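You operate a simulated robot arm through the tools that you are given. There is no shell and no other tool. Be economical: measure what you need, move in short steps, check, and stop when the job is done.

You are at the controls of a simulated robot arm. One attempt, no reset.

JOB
Unclamp the leaf drawing at P23 and put it away in drawer P34.
Fine: lift both clamps, lay it flat, shut the drawer. Leave glass, plates, other controls and the wave drawing as they are.

The check looks at the end state, three seconds after you hand in, the way a careful person would. Anything else that was tipped, shoved, dropped, spilled or broken makes it a failure.

ROBOT AND FRAMES
A 7-joint arm with a two-finger parallel gripper on a trunk, on a base that drives. Base frame: it is fixed to the floor where the robot stands at the start and does not move with it; the origin is under the middle of the robot, x ahead of it, y to its left, z up; the surface under the hand at the start is at about z = 967. Lengths are in mm, angles in degrees, forces in N, time in s.
With the tool pointing down near the work surface it reaches from about 160 to 720 mm from the robot's upright axis, wherever it stands. Its first joint turns from -166.0 to 166.0 degrees. Places, roughly: back clamp [700, -200, 1000]; blue dial [400, -200, 800]; blue switch [400, -100, 800]; drawing [1500, 0, 1500]; front clamp [700, -200, 1000]; grey dial [400, -400, 800]; grey switch [400, -400, 800]; inside of drawer P34 [600, 100, 600]; lower drawer [600, 100, 600]; pane [1500, -250, 1000]; plate (13x14x2 cm) [500, -100, 1000]; plate (13x18x2 cm) [700, -500, 1000]; plate (14x19x2 cm) [800, -300, 1000]; roundel [1500, 250, 1000]; spray head [900, 0, 1200]; turntable [1400, 300, 1000]. Payload 1.57 kg.
The tool frame sits at the grasp point between the pads (the TCP): z along the fingers, y along the line on which they close. The tips reach 30 mm beyond it. The gripper opens to 110 mm. The fingers are 24 mm wide and 12 mm thick; the gripper's body (48 by 112 mm) begins 78 mm behind the TCP.
Orientation is told as [roll, pitch, yaw] about the base's x, y, z axes, in that order, counted from this pose: with the fingers straight down and closing along the base's y, the tool's x points along the base's -x, its y along +y and its z along -z.

CONTROLS
- The arm moves only by the tool nudge_tool. Its argument "motion" is a list of rows, each a list of 7 numbers: the turn, a rotation vector about the base's x, y, z in degrees, then the shift along the base's x, y, z in mm, then the finger opening in mm, from 0 to 110. In form: [[rx, ry, rz, tx, ty, tz, gripper], ...]. A call has 1 to 10 rows; each row shifts and turns the commanded pose from where the row before left it. Rows are played at 5 a second. More than 50 mm and 8.6 degrees between two rows, or a gripper value outside its range, and nothing of the call is played. Where a pose cannot be reached the arm comes as near as it can. A force on the tool above 40 N (or 10 N above the force at the start of the call, whichever is more), or a blocked arm, ends the call early, and 0.2 s more pass. The fingers move at their own pace (about 45 mm/s each) and stop on an object; they squeeze with about 27 N. The grip force told is the motor's: it shows also when the fingers shut on nothing. Time passes only in rows, and 0.2 s behind the last, so rows that do not move let the fingers close. The reply holds the time, the measured pose of the TCP, the force on the tool along the base axes, the opening and the grip force, in the units named above and with some noise, with the torque about the TCP (base axes, N m) and any sound that the robot's microphone picked up.
- Cameras (640 x 400 px; columns grow to the right, rows downward): "scene" is now at [2.7, 131.4, 1546]; the picture's right is [-0.30, -0.95, 0.00], its down [-0.79, 0.25, -0.56] and it looks along [0.54, -0.17, -0.83] (base axes); focal length 267 px, centre (320, 200). "wrist" rides on the gripper at [70, 16, -141] in the tool frame; the picture's right is [-0.23, 0.97, 0.00], its down [-0.86, -0.20, -0.48] and it looks along [-0.47, -0.11, 0.88] (tool axes); focal length 222 px, centre (320, 200). There is no depth. A picture from a camera that has moved, and an enlarged one, comes with that camera's place and axes in the base frame and with its lens. The place of the scene camera against the robot may be out by one fixed shift of up to 12 mm in any direction.
- get_image(camera): a new picture of that camera. It takes no simulated time.
- lift_body(by): slides the trunk up (or, below 0, down) by that many mm; the arm and the scene camera ride with it, the base frame stays. It gives what a move gives, with no picture.
- roll_base(legs): drives the robot by 1 to 6 legs, each [ahead, turn to the left] in mm and degrees, along the robot's own axes; the way and the turn of a leg run together, so that a leg with both is an arc; at most 1500 mm and 180 degrees a leg. The arm and the cameras ride along, it lands a little off, and it stops where it bumps. It gives what a move gives.
- turn_head(pan, tilt): turns the head with the scene camera to pan (to the left, within 155 degrees either way) and tilt (down, from -29 to 69), counted from straight ahead of the robot. It gives what a move gives.
- close_up(camera, box): a new picture of the part [left, top, right, bottom] of that camera's present view, enlarged. It takes no simulated time.
- sign_off(): hands the job in; it is judged then, once.

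Work in short steps. Places have to be worked out from the pictures, the camera data and where the tool is seen: move nearer, look again, correct. Check each grasp and each placing, and mend what went wrong. You have 120 turns and 82 pictures in all, those below and enlarged ones among them. Open the gripper and draw the arm clear of the work before you hand the job in, unless the task says otherwise; then end with one line.

The tools are called after "Emit:" as name(argument=value, ...) on one line, values as JSON. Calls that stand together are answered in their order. nudge_tool: Moves the arm, as the interface text tells. Its arguments: {"type":"object","properties":{"motion":{"type":"array","items":{"type":"array","items":{"type":"number"}}}},"required":["motion"]} The other tools are called the same way: lift_body (by) slides the trunk up or down; roll_base (legs) drives the base; turn_head (pan, tilt) turns the head that bears the scene camera; get_image (camera) takes a picture; close_up (camera, box) takes an enlarged picture of a part of a camera's view; sign_off () hands the job in.

At the start:

```text
t: 0.0
position: [434.7, 75.0, 1241.1]
ee_rot: [0.0, 0.0, 0.0]
wrist_force: [0.2, -0.8, 0.0]
torque: [0.0, 0.0, 0.03]
opening: 110.1
gripper_force: 0.1
trunk travel left (down, up): [-500.0, 90.0]
robot x, y, heading: [3.1, 0.7, -0.1]
head pan, tilt: [-17.6, 55.6]
```

scene: 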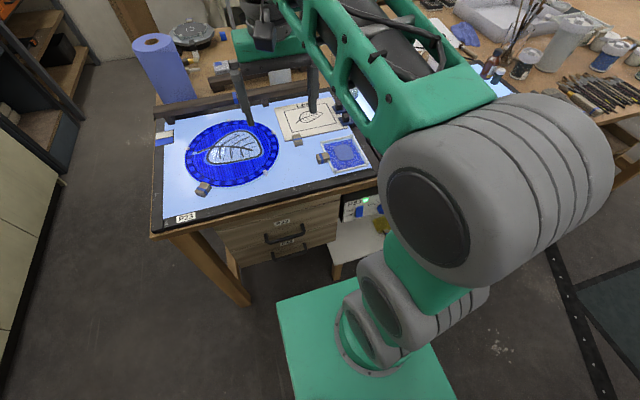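
wrist: 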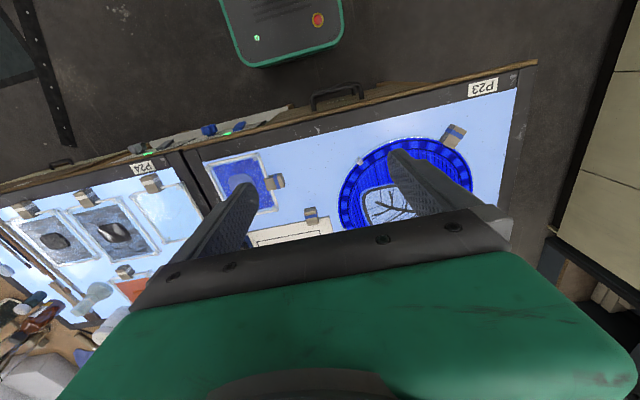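

The pictures show light table P23 with a roundel, a drawing with a leaf and a small plate. I take enlarged views to find the drawing and clamps.

Emit:
close_up(camera="scene", box=[140, 60, 400, 270])

Emit:
close_up(camera="wrist", box=[180, 70, 560, 260])

```text
1.90 times, centred on (270, 165) of scene
camera zoom: at [2.7, 131.4, 1546.0], right [-0.3, -0.95, 0.0], down [-0.79, 0.25, -0.56], along [0.54, -0.17, -0.83], focal length 508 px, centre (415, 267)
```

zoom: 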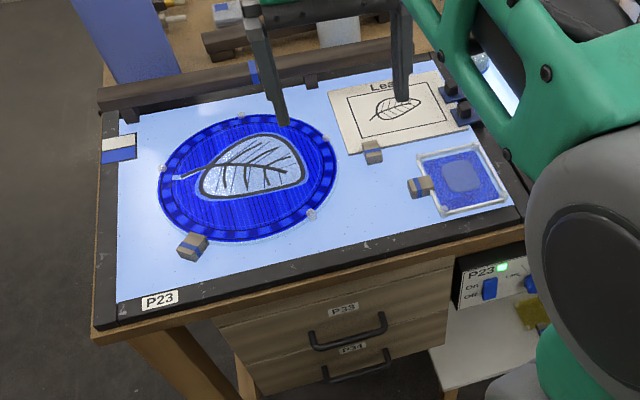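

```text
1.68 times, centred on (370, 165) of wrist
camera zoom: at [365.2, 91.9, 1381.6], right [0.23, 0.97, 0.0], down [0.86, -0.2, 0.48], along [0.47, -0.11, -0.88], focal length 374 px, centre (236, 259)
```

zoom: 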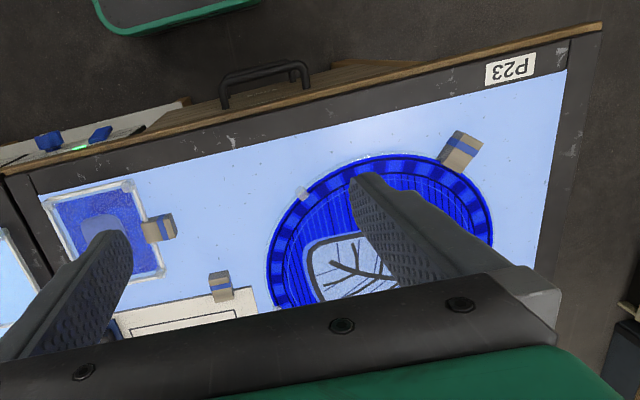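

The leaf drawing sits near (700, -55), with two dark clamps at its right edge hidden behind the arm. I swing the hand up and to the left to clear the view.

Emit:
nudge_tool(motion=[[0, 0, 0, -20, 40, 20, 110], [0, 0, 0, -20, 45, 10, 110], [0, 0, 0, -20, 45, 0, 110], [0, 0, 0, -20, 45, 0, 110], [0, 0, 0, -20, 45, 0, 110], [0, 0, 0, -20, 45, 0, 110], [0, 0, 0, -10, 45, 0, 110]])

Emit:
turn_head(pan=-17.6, tilt=45)

Emit:
get_image(camera="scene")

```text
refused: row 2 steps farther than a row can; nothing moved
```

```text
t: 0.7
position: [436.1, 74.9, 1240.6]
ee_rot: [0.0, 0.0, -0.1]
wrist_force: [-0.2, 0.3, 0.2]
torque: [0.02, -0.01, 0.01]
opening: 110.1
gripper_force: 0.0
trunk travel left (down, up): [-500.0, 90.0]
robot x, y, heading: [-1.3, 2.1, 0.1]
head pan, tilt: [-17.6, 45.0]
```

```text
77 pictures are left
camera scene: at [12.1, 128.4, 1560.1], right [-0.3, -0.95, 0.0], down [-0.67, 0.21, -0.71], along [0.67, -0.21, -0.71], focal length 267 px, centre (320, 200)
```

scene: 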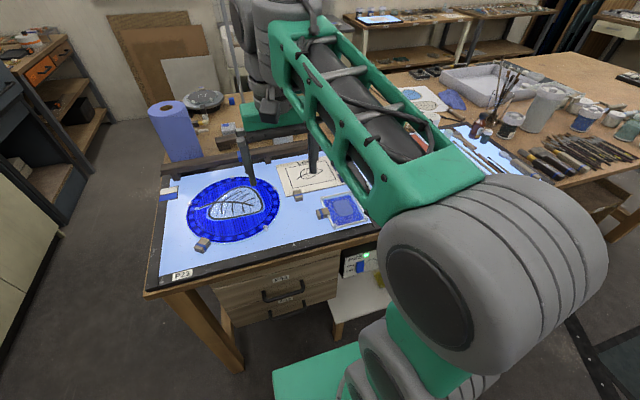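

The step limit is 50 mm in total, so I repeat the swing with smaller rows.

Emit:
nudge_tool(motion=[[0, 0, 0, -20, 35, 20, 110], [0, 0, 0, -20, 42, 10, 110], [0, 0, 0, -20, 42, 0, 110], [0, 0, 0, -20, 42, 0, 110], [0, 0, 0, -20, 42, 0, 110], [0, 0, 0, -20, 42, 0, 110], [0, 0, 0, -20, 42, 0, 110]])

Emit:
get_image(camera="scene")

```text
t: 2.3
position: [295.2, 363.0, 1271.4]
ee_rot: [0.0, 0.0, 0.1]
wrist_force: [0.2, 0.0, 0.1]
torque: [-0.02, -0.01, -0.02]
opening: 109.9
gripper_force: 0.1
trunk travel left (down, up): [-500.0, 90.0]
robot x, y, heading: [-0.2, -1.4, -0.2]
head pan, tilt: [-17.6, 45.0]
```

```text
76 pictures are left
camera scene: at [12.0, 129.2, 1560.1], right [-0.3, -0.95, 0.0], down [-0.67, 0.21, -0.71], along [0.67, -0.21, -0.71], focal length 267 px, centre (320, 200)
```

scene: 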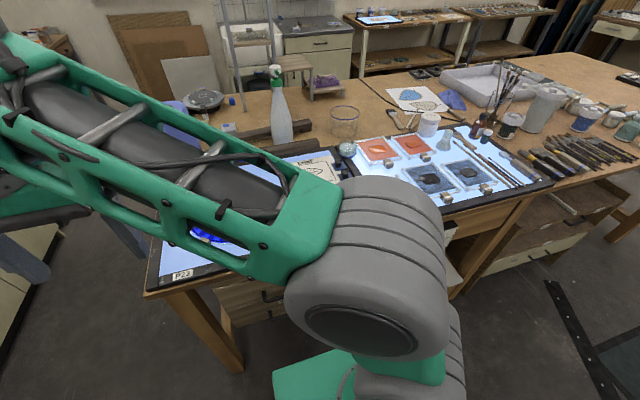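

The forearm now blocks the view, so the wrist camera is the better choice. I bring the hand back over the table at the same height, on the right side.

Emit:
nudge_tool(motion=[[0, 0, 0, 20, -44, 0, 110], [0, 0, 0, 20, -44, 0, 110], [0, 0, 0, 20, -44, 0, 110], [0, 0, 0, 20, -44, 0, 110], [0, 0, 0, 20, -44, 0, 110], [0, 0, 0, 20, -44, 0, 110], [0, 0, 0, 20, -44, 0, 110], [0, 0, 0, 20, -44, 0, 110], [0, 0, 0, 20, -44, 0, 110], [0, 0, 0, 20, -44, 0, 110]])

Emit:
nudge_tool(motion=[[0, 0, 0, 30, -30, 0, 110], [0, 0, 0, 30, -30, 0, 110], [0, 0, 0, 30, 0, 0, 110], [0, 0, 0, 0, 0, 0, 110]])

Emit:
get_image(camera="wrist")

Emit:
get_image(camera="scene")

```text
t: 4.5
position: [496.1, -79.2, 1271.2]
ee_rot: [0.0, 0.0, 0.0]
wrist_force: [-0.1, -0.3, 0.5]
torque: [-0.03, -0.01, -0.03]
opening: 110.0
gripper_force: 0.0
trunk travel left (down, up): [-500.0, 90.0]
robot x, y, heading: [-0.1, -3.4, -0.5]
head pan, tilt: [-17.6, 45.0]
```

```text
t: 5.3
position: [579.3, -141.6, 1271.5]
ee_rot: [-0.4, -1.3, 0.1]
wrist_force: [19.2, -4.4, -26.3]
torque: [0.05, 0.44, -0.06]
opening: 109.8
gripper_force: 0.0
out of reach, approached as far as the arm can: row 3
trunk travel left (down, up): [-500.0, 90.0]
robot x, y, heading: [0.9, 2.2, 0.2]
head pan, tilt: [-17.6, 45.0]
stopped in row 3: the force on the tool passed its limit at 124 N (the readings are from after the stop); the commanded pose is now the measured one
```

```text
75 pictures are left
camera wrist: at [506.5, -123.4, 1410.4], right [0.22, 0.97, 0.0], down [0.84, -0.19, 0.5], along [0.49, -0.11, -0.87], focal length 222 px, centre (320, 200)
```

wrist: 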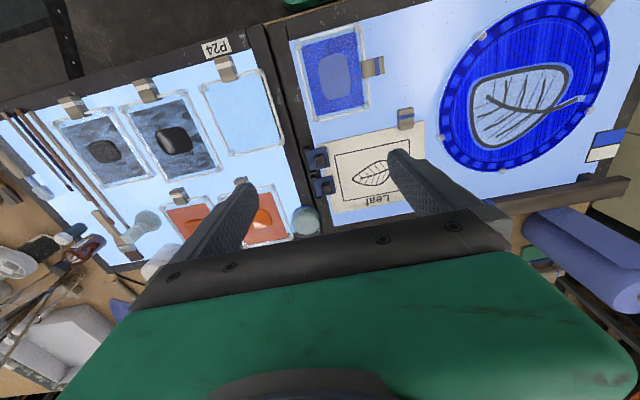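

```text
74 pictures are left
camera scene: at [11.1, 128.7, 1560.2], right [-0.3, -0.95, 0.0], down [-0.67, 0.21, -0.71], along [0.67, -0.21, -0.71], focal length 267 px, centre (320, 200)
```

scene: 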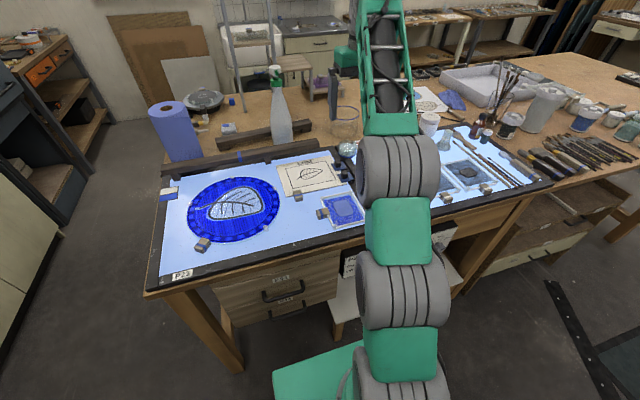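

The clamps are the two dark units on the frame between the two tables, at the leaf drawing's right edge. The stop was the arm's reach limit. I zoom in on them.

Emit:
close_up(camera="wrist", box=[280, 90, 460, 220])

Emit:
close_up(camera="scene", box=[260, 130, 380, 220])

Emit:
close_up(camera="scene", box=[200, 230, 380, 350])

```text
3.08 times, centred on (370, 155) of wrist
camera zoom: at [506.5, -123.4, 1410.4], right [0.22, 0.97, 0.0], down [0.84, -0.19, 0.5], along [0.49, -0.11, -0.87], focal length 684 px, centre (166, 338)
```

zoom: 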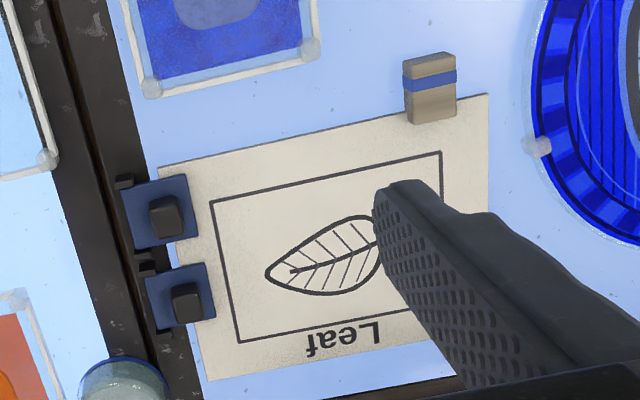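

```text
4.44 times, centred on (320, 175) of scene
camera zoom: at [11.1, 128.7, 1560.2], right [-0.3, -0.95, 0.0], down [-0.67, 0.21, -0.71], along [0.67, -0.21, -0.71], focal length 1185 px, centre (320, 311)
```

zoom: 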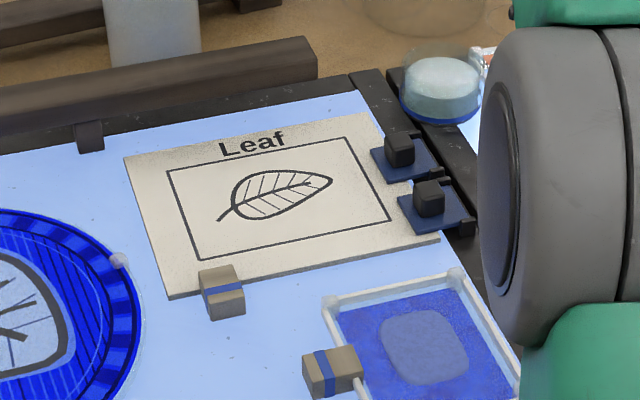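

```text
3.33 times, centred on (290, 290) of scene
camera zoom: at [11.1, 128.7, 1560.2], right [-0.3, -0.95, 0.0], down [-0.67, 0.21, -0.71], along [0.67, -0.21, -0.71], focal length 889 px, centre (420, -100)
```

zoom: 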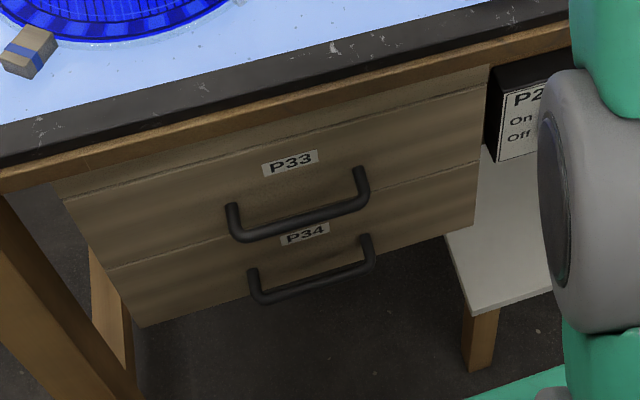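

Paper spans about x 631–799, y -157…52, axis-aligned; clamp knobs near (657,-156) and (722,-156) with hinges on the -y side. I go lower to see clamps, paper edge and the block in detail.

Emit:
nudge_tool(motion=[[0, 0, 0, -20, 0, -30, 60], [0, 0, 0, 0, 0, -45, 60], [0, 0, 0, 0, 0, -45, 60], [0, 0, 0, 0, 0, -10, 60]])

Emit:
get_image(camera="wrist")

```text
t: 6.3
position: [559.0, -141.4, 1140.3]
ee_rot: [-0.3, -1.0, 0.2]
wrist_force: [-0.2, -0.3, -0.1]
torque: [0.0, -0.03, 0.02]
opening: 60.0
gripper_force: 0.1
trunk travel left (down, up): [-500.0, 90.0]
robot x, y, heading: [-1.3, 3.9, 0.1]
head pan, tilt: [-17.6, 45.0]
```

```text
70 pictures are left
camera wrist: at [487.1, -123.4, 1279.1], right [0.22, 0.97, 0.0], down [0.85, -0.19, 0.49], along [0.48, -0.11, -0.87], focal length 222 px, centre (320, 200)
```

wrist: 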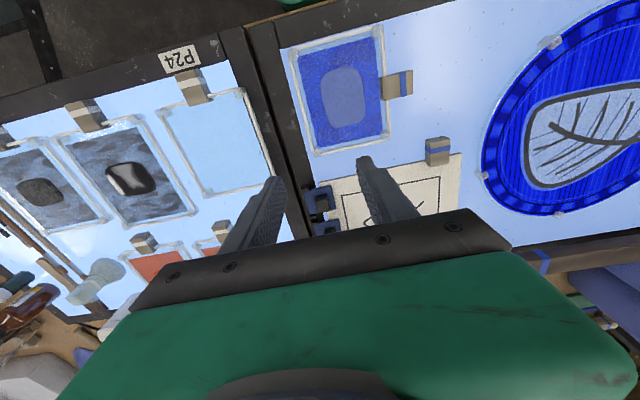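

Moving further forward so the clamps and paper sit in the clear upper part of the picture.

Emit:
nudge_tool(motion=[[0, 0, 0, 35, 10, 0, 60], [0, 0, 0, 35, 10, 0, 60], [0, 0, 0, 20, 10, 0, 60]])

Emit:
close_up(camera="wrist", box=[230, 40, 530, 230])

```text
t: 7.1
position: [649.2, -111.1, 1142.3]
ee_rot: [-0.3, -1.0, 0.1]
wrist_force: [-0.4, 0.6, -0.4]
torque: [0.01, -0.02, -0.02]
opening: 60.1
gripper_force: 0.0
trunk travel left (down, up): [-500.0, 90.0]
robot x, y, heading: [0.1, -0.2, 0.0]
head pan, tilt: [-17.6, 45.0]
```

```text
2.11 times, centred on (380, 135) of wrist
camera zoom: at [578.4, -93.1, 1279.7], right [0.22, 0.97, 0.0], down [0.85, -0.19, 0.49], along [0.48, -0.11, -0.87], focal length 468 px, centre (194, 337)
```

zoom: 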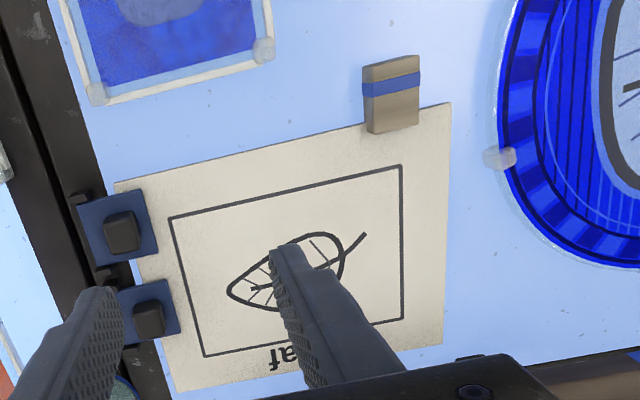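

The wooden block may overlap the paper's front edge. I look closely at it from both cameras.

Emit:
close_up(camera="wrist", box=[385, 50, 465, 110])

Emit:
close_up(camera="scene", box=[280, 175, 320, 205])

Emit:
close_up(camera="wrist", box=[255, 110, 335, 200])

```text
6.67 times, centred on (425, 80) of wrist
camera zoom: at [578.4, -93.1, 1279.7], right [0.22, 0.97, 0.0], down [0.85, -0.19, 0.49], along [0.48, -0.11, -0.87], focal length 1481 px, centre (-380, 1000)
```

zoom: 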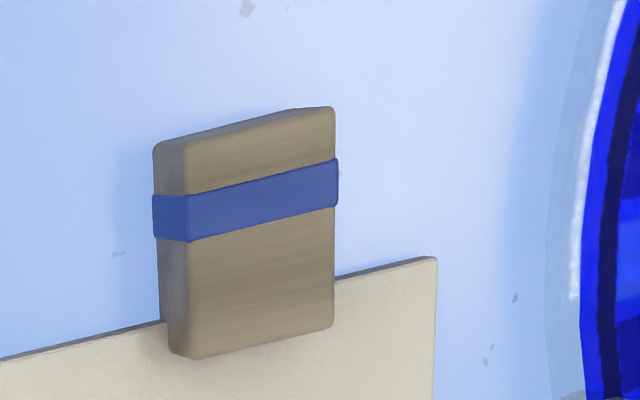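

```text
13.33 times, centred on (300, 190) of scene
camera zoom: at [12.4, 128.3, 1560.2], right [-0.3, -0.95, 0.0], down [-0.67, 0.21, -0.71], along [0.67, -0.21, -0.71], focal length 3555 px, centre (587, 333)
```

zoom: 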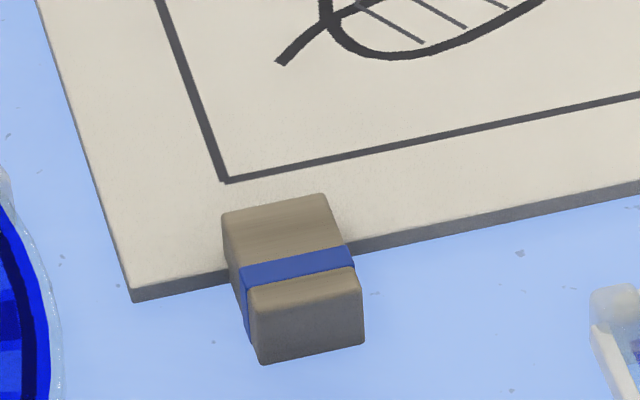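

```text
4.44 times, centred on (295, 155) of wrist
camera zoom: at [578.4, -93.1, 1279.7], right [0.22, 0.97, 0.0], down [0.85, -0.19, 0.49], along [0.48, -0.11, -0.87], focal length 987 px, centre (431, 400)
```

zoom: 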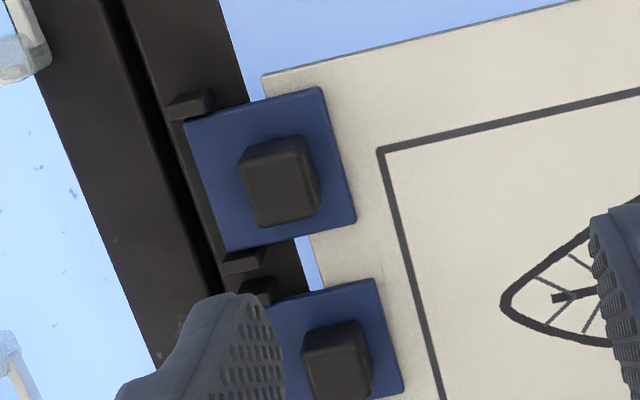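

The drawing is a thick board (about 5–7 mm). I need the geometry of base versus table and drawers, so I look down with the head.

Emit:
turn_head(pan=-5, tilt=68)

Emit:
get_image(camera="scene")

```text
t: 8.0
position: [649.3, -111.4, 1140.8]
ee_rot: [-0.3, -1.1, 0.2]
wrist_force: [0.2, 0.3, 0.2]
torque: [-0.01, 0.0, 0.04]
opening: 60.1
gripper_force: 0.0
trunk travel left (down, up): [-500.0, 90.0]
robot x, y, heading: [-0.2, -0.8, 0.1]
head pan, tilt: [-5.0, 68.0]
```

```text
65 pictures are left
camera scene: at [-8.6, 147.9, 1532.1], right [-0.09, -1.0, 0.0], down [-0.92, 0.08, -0.38], along [0.37, -0.03, -0.93], focal length 267 px, centre (320, 200)
```

scene: 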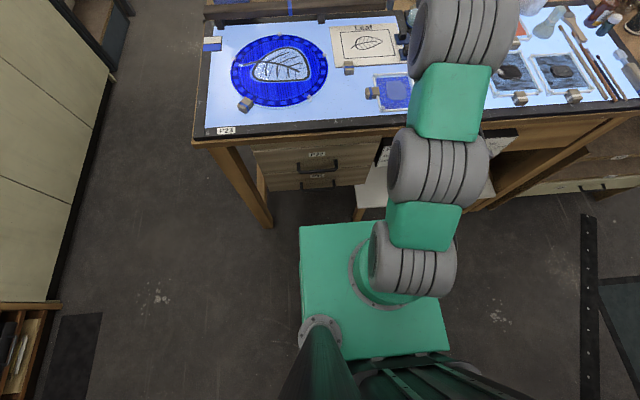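

Table front edge is at about x 390, base front at about x 250. I drive 60 mm forward so that both clamps are within reach.

Emit:
roll_base(legs=[[60, 0]])

Emit:
nudge_tool(motion=[[0, 0, 0, -40, -10, 0, 60], [0, 0, 8.5, -30, -10, 0, 60], [0, 0, 8.5, -30, -10, 0, 60], [0, 0, 8.5, 0, 0, 0, 60], [0, 0, 8.5, 0, 0, 0, 60], [0, 0, 8.5, 0, 0, 0, 60], [0, 0, 8.5, 0, 0, 0, 60], [0, 0, 8.5, 0, 0, 0, 60], [0, 0, 8.5, 0, 0, 0, 60], [0, 0, 8.5, 0, 0, 0, 60]])

Emit:
get_image(camera="wrist")

```text
t: 8.9
position: [710.6, -111.0, 1140.2]
ee_rot: [-0.2, -0.8, 0.2]
wrist_force: [0.8, -0.3, 0.5]
torque: [-0.01, 0.05, -0.02]
opening: 60.0
gripper_force: 0.1
trunk travel left (down, up): [-500.0, 90.0]
robot x, y, heading: [60.4, 1.5, 0.2]
head pan, tilt: [-5.0, 68.0]
```

```text
t: 11.2
position: [610.3, -140.3, 1140.2]
ee_rot: [-0.3, -0.9, 76.9]
wrist_force: [0.3, -0.6, -0.1]
torque: [0.0, 0.0, 0.01]
opening: 59.9
gripper_force: 0.1
trunk travel left (down, up): [-500.0, 90.0]
robot x, y, heading: [58.4, -0.4, 0.1]
head pan, tilt: [-5.0, 68.0]
```

```text
64 pictures are left
camera wrist: at [577.4, -206.0, 1279.5], right [-0.9, 0.44, 0.0], down [0.38, 0.78, 0.49], along [0.22, 0.44, -0.87], focal length 222 px, centre (320, 200)
```

wrist: 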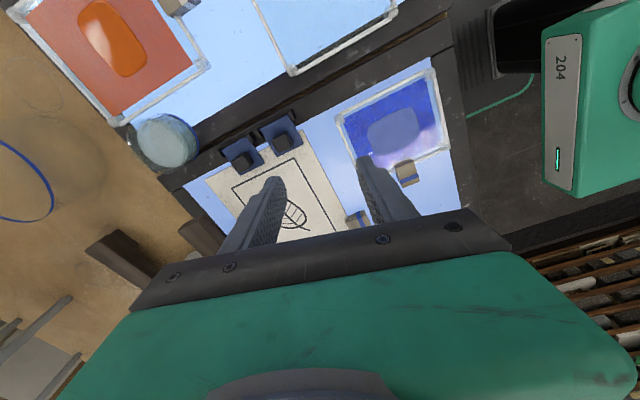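

Front knob estimates agree near (656,-160) and back near (718,-161). I finish the yaw to 90°, centre over the front knob and come lower for another look.

Emit:
nudge_tool(motion=[[0, 0, 8.4, 20, -10, 0, 60], [0, 0, 4.7, 26, -10, 0, 60], [0.3, 0.9, 0, 0, 0, -40, 60], [0, 0, 0, 0, 0, -30, 60]])

Emit:
get_image(camera="wrist")

Emit:
get_image(camera="scene")

```text
t: 12.2
position: [636.9, -169.0, 1067.0]
ee_rot: [0.6, -1.2, 89.8]
wrist_force: [-0.7, 0.2, 0.3]
torque: [-0.06, 0.03, -0.01]
opening: 60.1
gripper_force: 0.1
out of reach, approached as far as the arm can: row 2
trunk travel left (down, up): [-500.0, 90.0]
robot x, y, heading: [58.3, -6.7, 0.2]
head pan, tilt: [-5.0, 68.0]
```

```text
63 pictures are left
camera wrist: at [621.6, -240.2, 1207.3], right [-0.97, 0.23, 0.02], down [0.21, 0.84, 0.49], along [0.1, 0.48, -0.87], focal length 222 px, centre (320, 200)
```

wrist: 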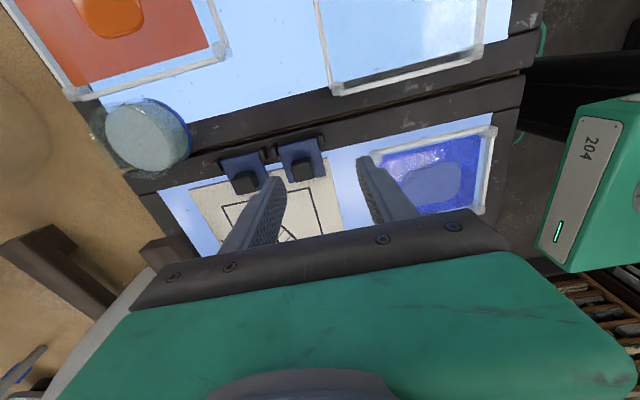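

```text
62 pictures are left
camera scene: at [51.5, 148.1, 1532.1], right [-0.09, -1.0, 0.0], down [-0.92, 0.08, -0.37], along [0.37, -0.03, -0.93], focal length 267 px, centre (320, 200)
```

scene: 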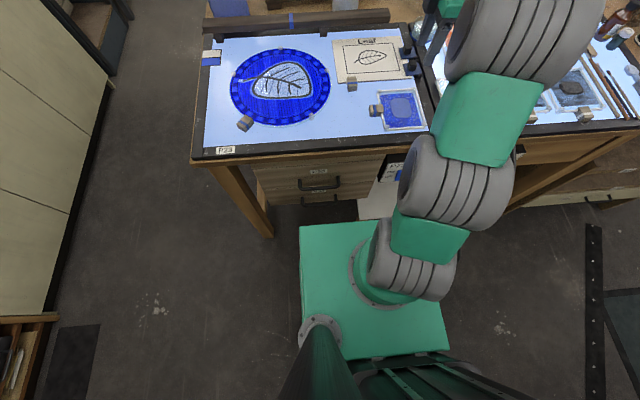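

Two views give front knob (656,-160) and back knob (721,-160). I align over the front knob and descend to z 1030.

Emit:
nudge_tool(motion=[[-0.6, 1.2, 0.2, 19, 9, 0, 50], [0, 0, 0, 0, 0, -25, 50], [0, 0, 0, 0, 0, -12, 50], [0, 0, 0, 0, 0, 0, 50]])

Emit:
close_up(camera="wrist", box=[200, 110, 440, 260])

```text
t: 13.2
position: [655.6, -158.8, 1030.1]
ee_rot: [1.8, -0.8, 90.1]
wrist_force: [0.1, 0.1, -0.3]
torque: [0.0, -0.01, 0.01]
opening: 50.1
gripper_force: 0.0
trunk travel left (down, up): [-500.0, 90.0]
robot x, y, heading: [57.1, 0.7, 0.2]
head pan, tilt: [-5.0, 68.0]
```

```text
2.67 times, centred on (320, 185) of wrist
camera zoom: at [643.2, -228.8, 1170.9], right [-0.97, 0.23, 0.03], down [0.21, 0.85, 0.48], along [0.08, 0.48, -0.88], focal length 592 px, centre (320, 240)
```

zoom: 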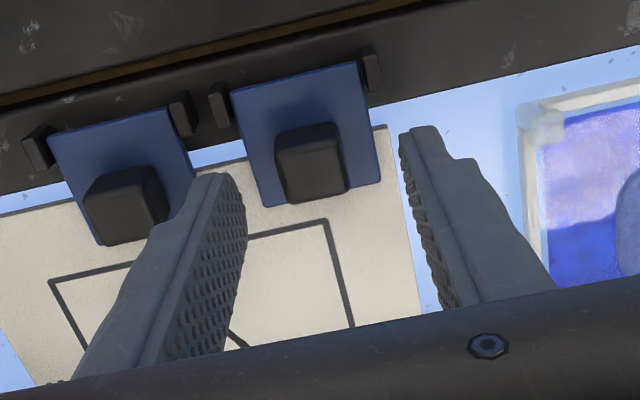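

Knob is centred between the fingers (about 656,-158). I fix the small tilt, descend to where tips are just above the flap, and close.

Emit:
nudge_tool(motion=[[-0.8, -1.8, 0, 0, 0, -5, 50], [0, 0, 0, 0, 0, -8, 50], [0, 0, 0, 0, 0, 0, 10], [0, 0, 0, 0, 0, 0, 10], [0, 0, 0, 0, 0, 0, 10]])

Emit:
close_up(camera="wrist", box=[200, 110, 440, 260])

```text
t: 14.3
position: [656.4, -159.0, 1018.3]
ee_rot: [-0.1, 0.2, 90.0]
wrist_force: [7.6, -0.9, -0.9]
torque: [0.02, -0.4, 0.0]
opening: 22.0
gripper_force: 25.1
trunk travel left (down, up): [-500.0, 90.0]
robot x, y, heading: [57.9, -1.3, 0.2]
head pan, tilt: [-5.0, 68.0]
```

```text
2.67 times, centred on (320, 185) of wrist
camera zoom: at [639.7, -226.8, 1158.5], right [-0.97, 0.23, 0.0], down [0.2, 0.86, 0.48], along [0.11, 0.46, -0.88], focal length 592 px, centre (320, 240)
```

zoom: 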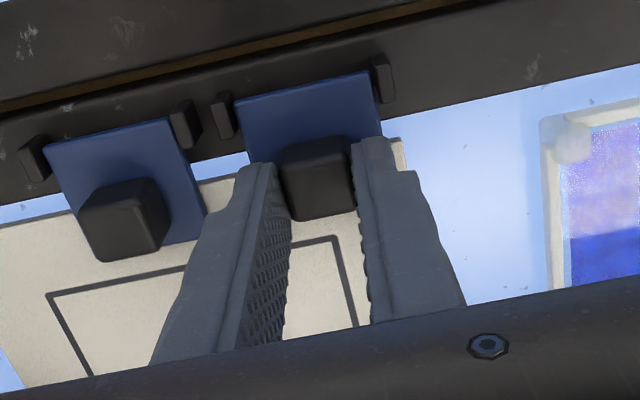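

The knob is held (22 mm). Hinge line is about y -183, z 975; I swing the flap up along its arc, rolling the tool with it, 40° first.

Emit:
nudge_tool(motion=[[8, 0, 0, 0, -6.2, 2.9, 10], [8, 0, 0, 0, -6.6, 2.0, 10], [8, 0, 0, 0, -6.7, 1.1, 10], [8, 0, 0, 0, -6.9, 0.1, 10], [8, 0, 0, 0, -6.8, -0.8, 10]])

Emit:
get_image(camera="wrist")

Emit:
get_image(camera="scene")

```text
t: 15.1
position: [656.0, -168.2, 1018.9]
ee_rot: [-2.0, -16.3, 90.0]
wrist_force: [3.1, -4.0, -1.9]
torque: [-0.18, 0.6, 0.38]
opening: 22.1
gripper_force: 34.8
out of reach, approached as far as the arm can: row 2, 3
trunk travel left (down, up): [-500.0, 90.0]
robot x, y, heading: [58.5, -0.1, 0.1]
head pan, tilt: [-5.0, 68.0]
stopped in row 3: the force on the tool passed its limit at 74 N (the readings are from after the stop); the commanded pose is now the measured one
```

```text
59 pictures are left
camera wrist: at [633.8, -274.4, 1133.2], right [-0.97, 0.23, 0.03], down [0.18, 0.68, 0.71], along [0.14, 0.69, -0.71], focal length 222 px, centre (320, 200)
```

wrist: 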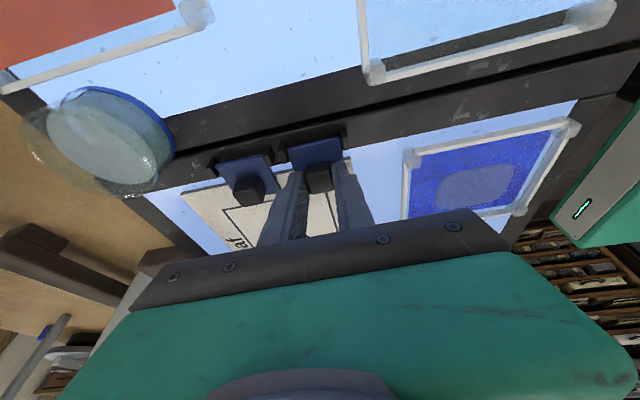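

```text
58 pictures are left
camera scene: at [52.5, 147.9, 1531.7], right [-0.09, -1.0, 0.0], down [-0.92, 0.08, -0.37], along [0.37, -0.03, -0.93], focal length 267 px, centre (320, 200)
```

scene: 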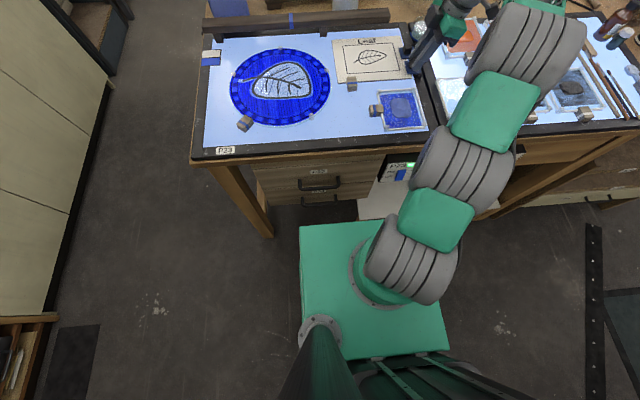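

Rolling the wrist runs out of reach, so I keep the present tilt and let the knob pivot between the pads while I follow the arc.

Emit:
nudge_tool(motion=[[0, 0, 0, 0, -3.6, 3.5, 10], [0, 0, 0, 0, -4.2, 2.8, 10], [0, 0, 0, 0, -4.7, 2.1, 10], [0, 0, 0, 0, -4.9, 1.2, 10]])

Emit:
close_up(camera="wrist", box=[200, 100, 440, 250])

```text
t: 16.0
position: [655.0, -173.8, 1020.7]
ee_rot: [-2.4, -16.8, 90.2]
wrist_force: [19.5, 6.1, -8.0]
torque: [0.28, -0.05, -0.3]
opening: 22.3
gripper_force: 35.2
out of reach, approached as far as the arm can: row 2, 4
trunk travel left (down, up): [-500.0, 90.0]
robot x, y, heading: [62.3, 1.0, 0.3]
head pan, tilt: [-5.0, 68.0]
stopped in row 4: the force on the tool passed its limit at 50 N (the readings are from after the stop); the commanded pose is now the measured one
```

```text
2.67 times, centred on (320, 175) of wrist
camera zoom: at [633.3, -279.3, 1134.5], right [-0.97, 0.23, 0.03], down [0.18, 0.68, 0.71], along [0.14, 0.7, -0.7], focal length 592 px, centre (320, 267)
```

zoom: 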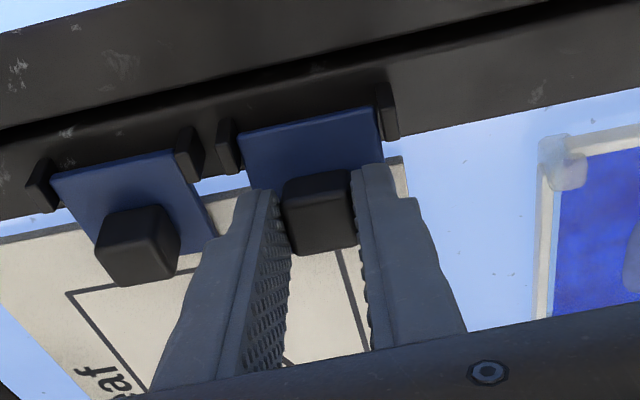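

Still at the reach limit. I release the flap, lift clear, and raise the trunk 90 mm so that the arm works lower relative to its shoulder.

Emit:
nudge_tool(motion=[[0, 0, 0, 0, 4, -2, 10], [0, 0, 0, 0, 0, 0, 50], [0, 0, 0, 0, 0, 0, 50], [-8, 0, 0, 0, 0, 25, 50], [-8, 0, 0, -10, 0, 25, 50]])

Emit:
lift_body(by=90)

```text
t: 17.2
position: [640.8, -169.1, 1070.8]
ee_rot: [-2.3, -0.6, 90.4]
wrist_force: [0.4, 0.5, -0.8]
torque: [0.03, 0.01, 0.0]
opening: 50.2
gripper_force: 0.1
trunk travel left (down, up): [-500.0, 90.0]
robot x, y, heading: [58.4, 1.7, 0.4]
head pan, tilt: [-5.0, 68.0]
```

```text
t: 18.5
position: [642.0, -171.6, 1161.1]
ee_rot: [-2.4, -0.5, 90.2]
wrist_force: [0.1, 0.4, 0.5]
torque: [0.0, -0.02, -0.03]
opening: 49.8
gripper_force: 0.2
trunk travel left (down, up): [-590.0, 0.0]
robot x, y, heading: [60.9, 4.7, 0.3]
head pan, tilt: [-5.0, 68.0]
```

Trunk is up. I return to the front knob, correcting tilt, and grip it again.

Emit:
nudge_tool(motion=[[-0.5, 2.4, 0, 7, 6, -45, 50], [0, 0, 0, 7, 6, -45, 50], [0, 0, 0, 0, 0, -40, 50], [0, 0, 0, 0, 0, -13, 50], [0, 0, 0, 0, 0, 0, 50]])

Emit:
close_up(camera="wrist", box=[200, 110, 440, 260])

```text
t: 19.7
position: [656.3, -159.6, 1018.5]
ee_rot: [0.0, 0.0, 90.2]
wrist_force: [-0.5, 0.3, 0.0]
torque: [-0.02, 0.0, 0.0]
opening: 50.1
gripper_force: 0.2
trunk travel left (down, up): [-590.0, 0.0]
robot x, y, heading: [60.6, 0.8, 0.0]
head pan, tilt: [-5.0, 68.0]
```

```text
2.67 times, centred on (320, 185) of wrist
camera zoom: at [640.0, -227.8, 1158.4], right [-0.97, 0.22, 0.0], down [0.2, 0.86, 0.48], along [0.11, 0.47, -0.88], focal length 592 px, centre (320, 240)
```

zoom: 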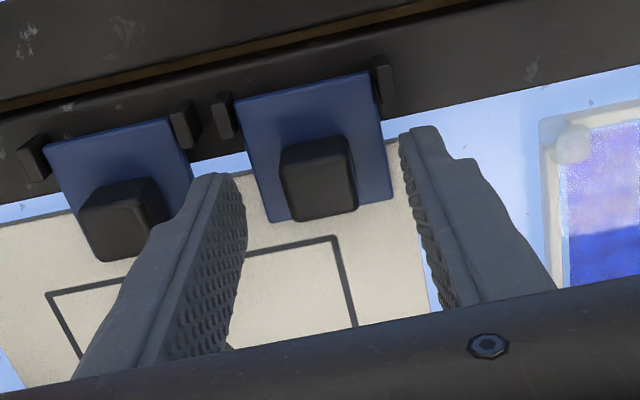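

Flap is down again and alignment is good. Grip and swing along the arc with roll.

Emit:
nudge_tool(motion=[[0, 0, 0, 0, 0, -2, 10], [0, 0, 0, 0, 0, 0, 10], [0, 0, 0, 0, 0, 0, 10], [8, 0, 0, 0, -6.2, 2.9, 10], [8, 0, 0, 0, -6.6, 2.0, 10], [8, 0, 0, 0, -6.7, 1.1, 10], [8, 0, 0, 0, -6.9, 0.1, 10], [8, 0, 0, 0, -6.8, -0.8, 10]])

Emit:
close_up(camera="wrist", box=[200, 100, 440, 250])

```text
t: 21.1
position: [654.9, -179.4, 1027.9]
ee_rot: [0.2, -21.9, 89.3]
wrist_force: [2.5, -7.6, -8.1]
torque: [-1.11, -0.05, 0.3]
opening: 22.4
gripper_force: 6.6
out of reach, approached as far as the arm can: row 7
trunk travel left (down, up): [-590.0, 0.0]
robot x, y, heading: [59.1, 0.8, 0.5]
head pan, tilt: [-5.0, 68.0]
stopped in row 7: the force on the tool passed its limit at 74 N (the readings are from after the stop); the commanded pose is now the measured one
```

```text
2.67 times, centred on (320, 175) of wrist
camera zoom: at [638.9, -295.5, 1132.4], right [-0.97, 0.22, 0.09], down [0.21, 0.61, 0.76], along [0.11, 0.76, -0.64], focal length 592 px, centre (320, 267)
```

zoom: 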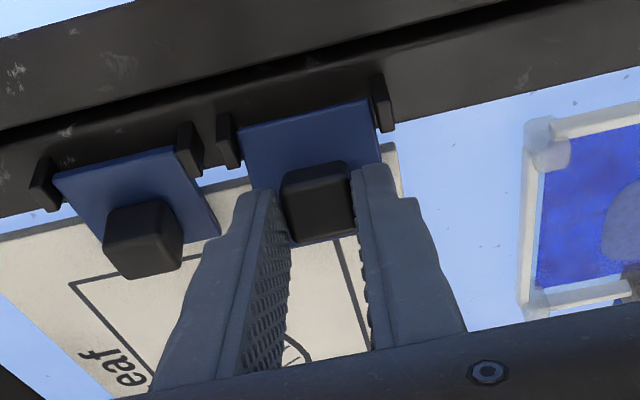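

Reached about 30° of flap swing. I continue by translation only, letting the knob pivot in the pads.

Emit:
nudge_tool(motion=[[0, 0, 0, 0, -5.4, 1.9, 10], [0, 0, 0, 0, -5.4, 1.0, 10], [0, 0, 0, 0, -5.6, 0, 10], [0, 0, 0, 0, -5.4, -1, 10], [0, 0, 0, 0, -5.2, -1.9, 10]])

Emit:
close_up(camera="wrist", box=[200, 100, 440, 250])

```text
t: 22.2
position: [655.0, -196.6, 1029.4]
ee_rot: [-0.9, -22.0, 89.6]
wrist_force: [11.3, 8.0, -4.4]
torque: [0.42, -0.56, -0.03]
opening: 21.9
gripper_force: 34.6
out of reach, approached as far as the arm can: row 3, 5
trunk travel left (down, up): [-590.0, 0.0]
robot x, y, heading: [57.2, -0.1, 0.7]
head pan, tilt: [-5.0, 68.0]
stopped in row 5: the force on the tool passed its limit at 43 N (the readings are from after the stop); the commanded pose is now the measured one
```

```text
2.67 times, centred on (320, 175) of wrist
camera zoom: at [636.7, -312.7, 1133.0], right [-0.97, 0.22, 0.07], down [0.2, 0.61, 0.77], along [0.13, 0.76, -0.64], focal length 592 px, centre (320, 267)
```

zoom: 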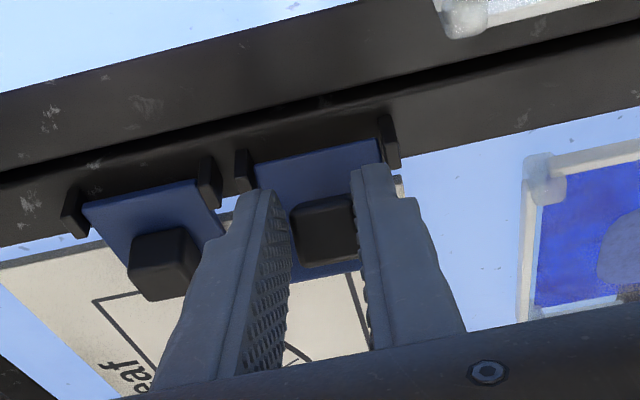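

The flap is at roughly 60°. I go on along the arc while easing the tool tilt back to stay in reach.

Emit:
nudge_tool(motion=[[-4, 0, 0, 0, -3.3, -0.3, 10], [-4, 0, 0, 0, -3.4, -1.2, 10], [-4, 0, 0, 0, -3.2, -2.0, 10], [-2, 0, 0, 0, -3.0, -2.0, 10]])

Emit:
get_image(camera="wrist")

```text
t: 23.2
position: [662.0, -205.0, 1028.1]
ee_rot: [-1.3, -11.0, 89.5]
wrist_force: [0.7, -0.4, 0.6]
torque: [-0.01, 0.01, 0.02]
opening: 10.0
gripper_force: 0.0
out of reach, approached as far as the arm can: row 1, 2
trunk travel left (down, up): [-590.0, 0.0]
robot x, y, heading: [61.0, -3.1, 0.5]
head pan, tilt: [-5.0, 68.0]
```

```text
53 pictures are left
camera wrist: at [642.5, -298.8, 1151.7], right [-0.97, 0.24, 0.02], down [0.19, 0.75, 0.64], along [0.13, 0.62, -0.77], focal length 222 px, centre (320, 200)
```

wrist: 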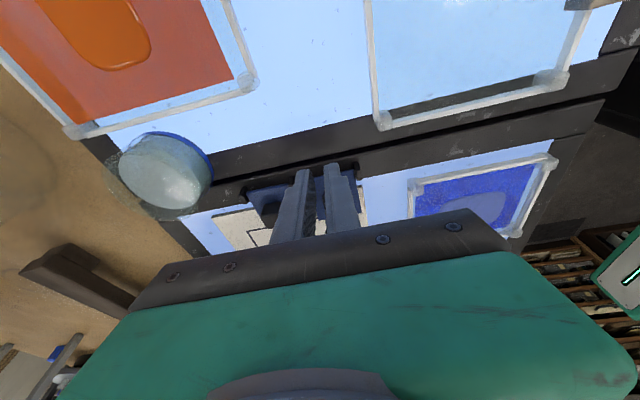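

The knob slipped out of the pads. I check where the flap is now.

Emit:
close_up(camera="wrist", box=[220, 130, 400, 250])

Emit:
turn_head(pan=-25, tilt=50)

Emit:
get_image(camera="scene")

```text
3.33 times, centred on (310, 190) of wrist
camera zoom: at [642.5, -298.8, 1151.7], right [-0.97, 0.24, 0.02], down [0.19, 0.75, 0.64], along [0.13, 0.62, -0.77], focal length 740 px, centre (353, 233)
```

zoom: 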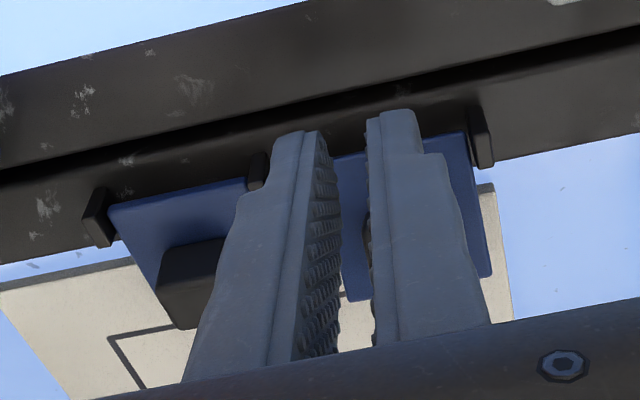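

```text
t: 24.0
position: [663.1, -205.4, 1027.3]
ee_rot: [-1.4, -11.1, 89.5]
wrist_force: [0.8, -0.1, 0.4]
torque: [0.01, 0.0, 0.0]
opening: 9.9
gripper_force: 0.1
trunk travel left (down, up): [-590.0, 0.0]
robot x, y, heading: [62.1, 0.9, 0.6]
head pan, tilt: [-25.0, 50.0]
```

```text
51 pictures are left
camera scene: at [63.7, 120.7, 1643.2], right [-0.41, -0.91, 0.0], down [-0.7, 0.32, -0.64], along [0.59, -0.26, -0.77], focal length 267 px, centre (320, 200)
```

scene: 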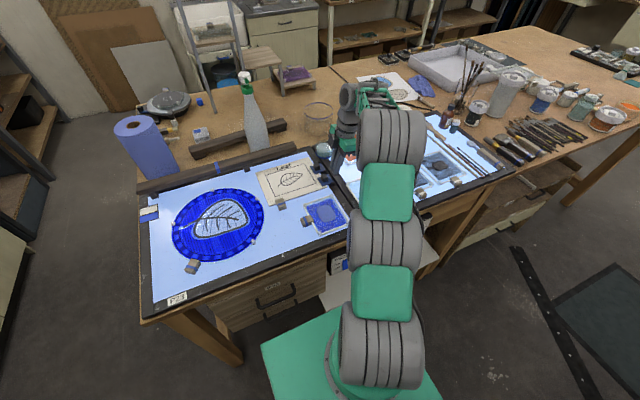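

The flap fell flat. I'll redo it with the tool upright the whole time (better reach), letting the knob pivot between the pad tips; first reposition over the knob.

Emit:
nudge_tool(motion=[[0, 0, 0, 0, 0, 30, 50], [-6, 1.4, 0.5, -3, 23, 10, 50], [-5, 0, 0, -4, 23, 0, 50], [0, 0, 0, 0, 0, -30, 50], [0, 0, 0, 0, 0, -17, 50], [0, 0, 0, 0, 0, 0, 50]])

Emit:
close_up(camera="wrist", box=[200, 110, 440, 260])

```text
t: 25.4
position: [655.3, -159.8, 1020.9]
ee_rot: [0.0, -0.1, 89.9]
wrist_force: [-0.2, 0.2, 0.6]
torque: [-0.02, 0.02, -0.03]
opening: 50.1
gripper_force: 0.1
trunk travel left (down, up): [-590.0, 0.0]
robot x, y, heading: [63.9, -1.1, 0.6]
head pan, tilt: [-25.0, 50.0]
```

```text
2.67 times, centred on (320, 185) of wrist
camera zoom: at [638.9, -227.6, 1160.9], right [-0.97, 0.23, 0.0], down [0.2, 0.85, 0.48], along [0.11, 0.47, -0.88], focal length 592 px, centre (320, 240)
```

zoom: 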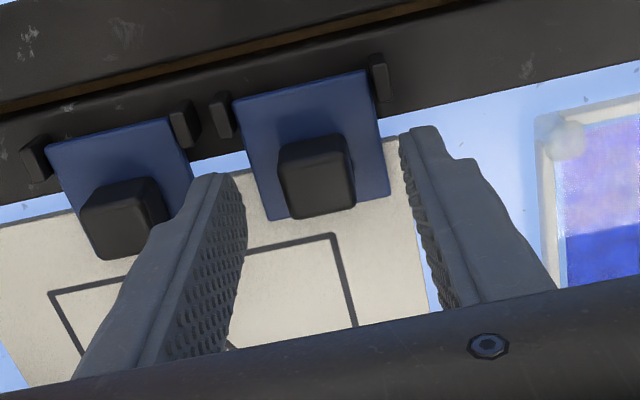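

Aligned. Grip, then follow the full arc upright.

Emit:
nudge_tool(motion=[[0, 0, 0, 0.5, 0, -3, 10], [0, 0, 0, 0, 0, 0, 10], [0, 0, 0, 0, 0, 0, 10]])

Emit:
nudge_tool(motion=[[0, 0, 0, 0, -3.5, 3.9, 10], [0, 0, 0, 0, -4.2, 3.3, 10], [0, 0, 0, 0, -4.6, 2.4, 10], [0, 0, 0, 0, -5, 1.6, 10], [0, 0, 0, 0, -5.1, 0.8, 10], [0, 0, 0, 0, -5.3, -0.2, 10]])

Emit:
close_up(camera="wrist", box=[200, 110, 440, 260])

```text
t: 26.2
position: [655.5, -157.6, 1018.1]
ee_rot: [0.0, -0.2, 89.7]
wrist_force: [0.2, -0.3, -0.2]
torque: [-0.03, -0.09, 0.33]
opening: 21.9
gripper_force: 24.7
trunk travel left (down, up): [-590.0, 0.0]
robot x, y, heading: [61.5, -0.9, 0.6]
head pan, tilt: [-25.0, 50.0]
```

```text
t: 27.6
position: [655.8, -187.7, 1031.7]
ee_rot: [-0.2, 0.1, 89.7]
wrist_force: [-3.8, 0.7, 10.2]
torque: [0.07, 0.18, -0.05]
opening: 22.0
gripper_force: 21.4
trunk travel left (down, up): [-590.0, 0.0]
robot x, y, heading: [62.4, -2.6, 0.4]
head pan, tilt: [-25.0, 50.0]
```

```text
2.67 times, centred on (320, 185) of wrist
camera zoom: at [638.7, -255.8, 1172.8], right [-0.97, 0.23, 0.0], down [0.2, 0.85, 0.48], along [0.12, 0.46, -0.88], focal length 592 px, centre (320, 240)
```

zoom: 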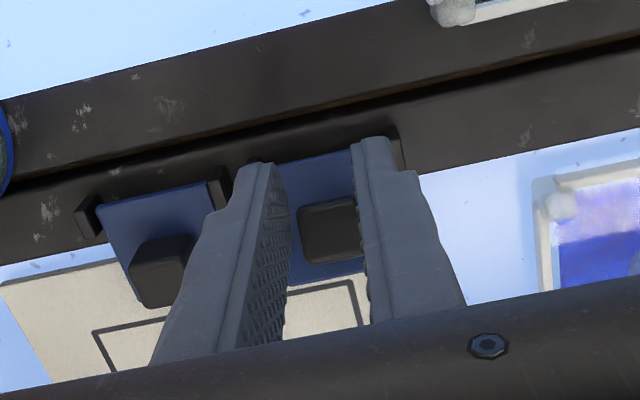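

It works: flap at about 60° and forces low. I continue the arc.

Emit:
nudge_tool(motion=[[0, 0, 0, 0, -5.1, -1.1, 10], [0, 0, 0, 0, -4.8, -2, 10], [0, 0, 0, 0, -4.5, -2.7, 10], [0, 0, 0, 0, -3.8, -3, 10]])

Emit:
close_up(camera="wrist", box=[200, 110, 440, 260])

```text
t: 28.6
position: [657.5, -206.0, 1020.0]
ee_rot: [0.2, -0.1, 89.8]
wrist_force: [0.8, -0.4, -0.2]
torque: [0.02, -0.03, 0.02]
opening: 10.0
gripper_force: 0.1
trunk travel left (down, up): [-590.0, 0.0]
robot x, y, heading: [60.0, -1.3, -0.0]
head pan, tilt: [-25.0, 50.0]
```

```text
2.67 times, centred on (320, 185) of wrist
camera zoom: at [639.9, -274.6, 1159.6], right [-0.97, 0.23, 0.0], down [0.2, 0.85, 0.48], along [0.11, 0.47, -0.88], focal length 592 px, centre (320, 240)
```

zoom: 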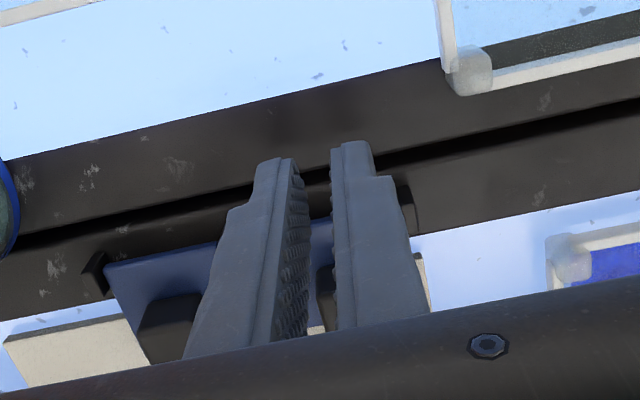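

It slipped near the end; the +10 N upward reading suggests my arc was too wide and low. I regrip a little deeper and use a corrected, tighter arc.

Emit:
nudge_tool(motion=[[0, 0, 0, 0, 0, 30, 50], [0, 0, 0, -1, 24, 5, 50], [0, 0, 0, 0, 24, 0, 50], [0, 0, 0, 0, 0, -25, 50], [0, 0, 0, 0, 0, -14, 50], [0, 0, 0, 0, 0, 0, 50], [0, 0, 0, 0, 0, 0, 10], [0, 0, 0, 0, 0, 0, 10], [0, 0, 0, 0, 0, 0, 10]])

Emit:
nudge_tool(motion=[[0, 0, 0, 0, -2.7, 3.9, 10], [0, 0, 0, 0, -3.4, 3.4, 10], [0, 0, 0, 0, -4, 2.8, 10], [0, 0, 0, 0, -4.4, 2, 10], [0, 0, 0, 0, -4.7, 1.3, 10], [0, 0, 0, 0, -4.8, 0.4, 10]])

```text
t: 30.6
position: [655.8, -158.1, 1017.0]
ee_rot: [0.0, -0.1, 89.8]
wrist_force: [4.5, -0.1, -1.5]
torque: [-0.01, -0.18, 0.37]
opening: 21.9
gripper_force: 24.5
trunk travel left (down, up): [-590.0, 0.0]
robot x, y, heading: [61.5, 2.1, 0.8]
head pan, tilt: [-25.0, 50.0]
```

```text
t: 32.0
position: [654.7, -178.0, 1030.8]
ee_rot: [0.2, -0.1, 90.0]
wrist_force: [10.0, 25.2, 1.8]
torque: [1.36, -0.3, 0.02]
opening: 21.7
gripper_force: 34.5
trunk travel left (down, up): [-590.0, 0.0]
robot x, y, heading: [59.3, -2.6, 0.7]
head pan, tilt: [-25.0, 50.0]
```

A sideways force of 25 N shows the finger flank bearing on the flap; I ease upward a little while going on.

Emit:
nudge_tool(motion=[[0, 0, 0, 0, 0, 2.5, 10], [0, 0, 0, 0, 0, 0, 10]])

Emit:
close_up(camera="wrist", box=[200, 110, 440, 260])

```text
t: 32.6
position: [655.5, -179.9, 1031.0]
ee_rot: [0.2, 0.0, 89.9]
wrist_force: [10.9, 22.5, -10.5]
torque: [1.13, -0.49, 0.34]
opening: 21.7
gripper_force: 34.6
trunk travel left (down, up): [-590.0, 0.0]
robot x, y, heading: [61.3, -2.0, 0.6]
head pan, tilt: [-25.0, 50.0]
```

```text
2.67 times, centred on (320, 185) of wrist
camera zoom: at [640.3, -247.9, 1171.3], right [-0.97, 0.23, 0.0], down [0.2, 0.85, 0.48], along [0.11, 0.47, -0.88], focal length 592 px, centre (320, 240)
```

zoom: 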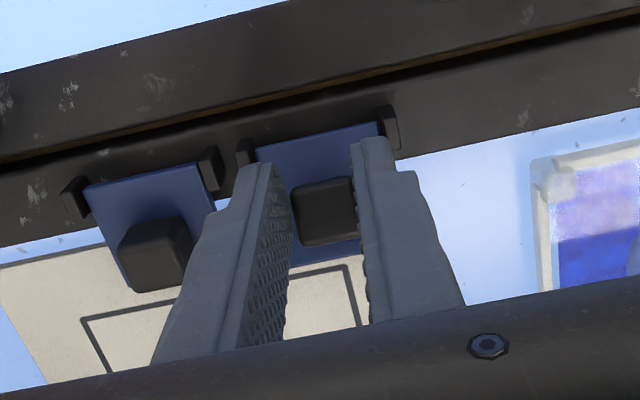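

Flap is at about 45° and firmly gripped. I now roll the tool together with the flap about the hinge in small steps.

Emit:
nudge_tool(motion=[[8, 0, 0, 0, -6.5, 0, 10], [8, 0, 0, 0, -7.4, -0.6, 10], [4, 0, 0, 0, -3.7, -0.6, 10]])

Emit:
close_up(camera="wrist", box=[200, 110, 440, 260])

```text
t: 33.4
position: [656.3, -197.9, 1030.2]
ee_rot: [0.4, -18.8, 89.5]
wrist_force: [-9.2, -1.2, -24.1]
torque: [-0.5, -0.06, 0.6]
opening: 21.4
gripper_force: 35.2
out of reach, approached as far as the arm can: row 3
trunk travel left (down, up): [-590.0, 0.0]
robot x, y, heading: [62.2, 0.0, 0.2]
head pan, tilt: [-25.0, 50.0]
```

```text
2.67 times, centred on (320, 185) of wrist
camera zoom: at [639.9, -308.5, 1140.2], right [-0.97, 0.22, 0.08], down [0.21, 0.65, 0.73], along [0.11, 0.72, -0.68], focal length 592 px, centre (320, 240)
```

zoom: 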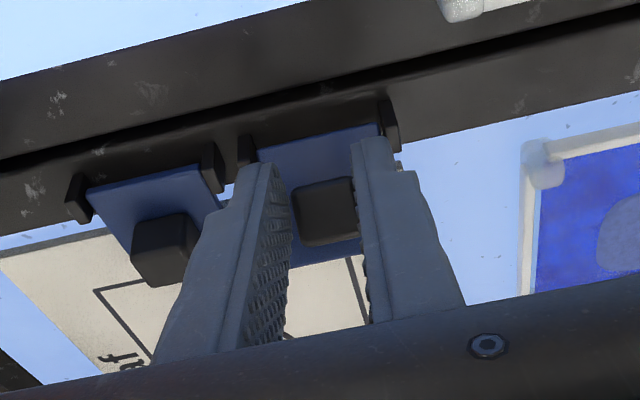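

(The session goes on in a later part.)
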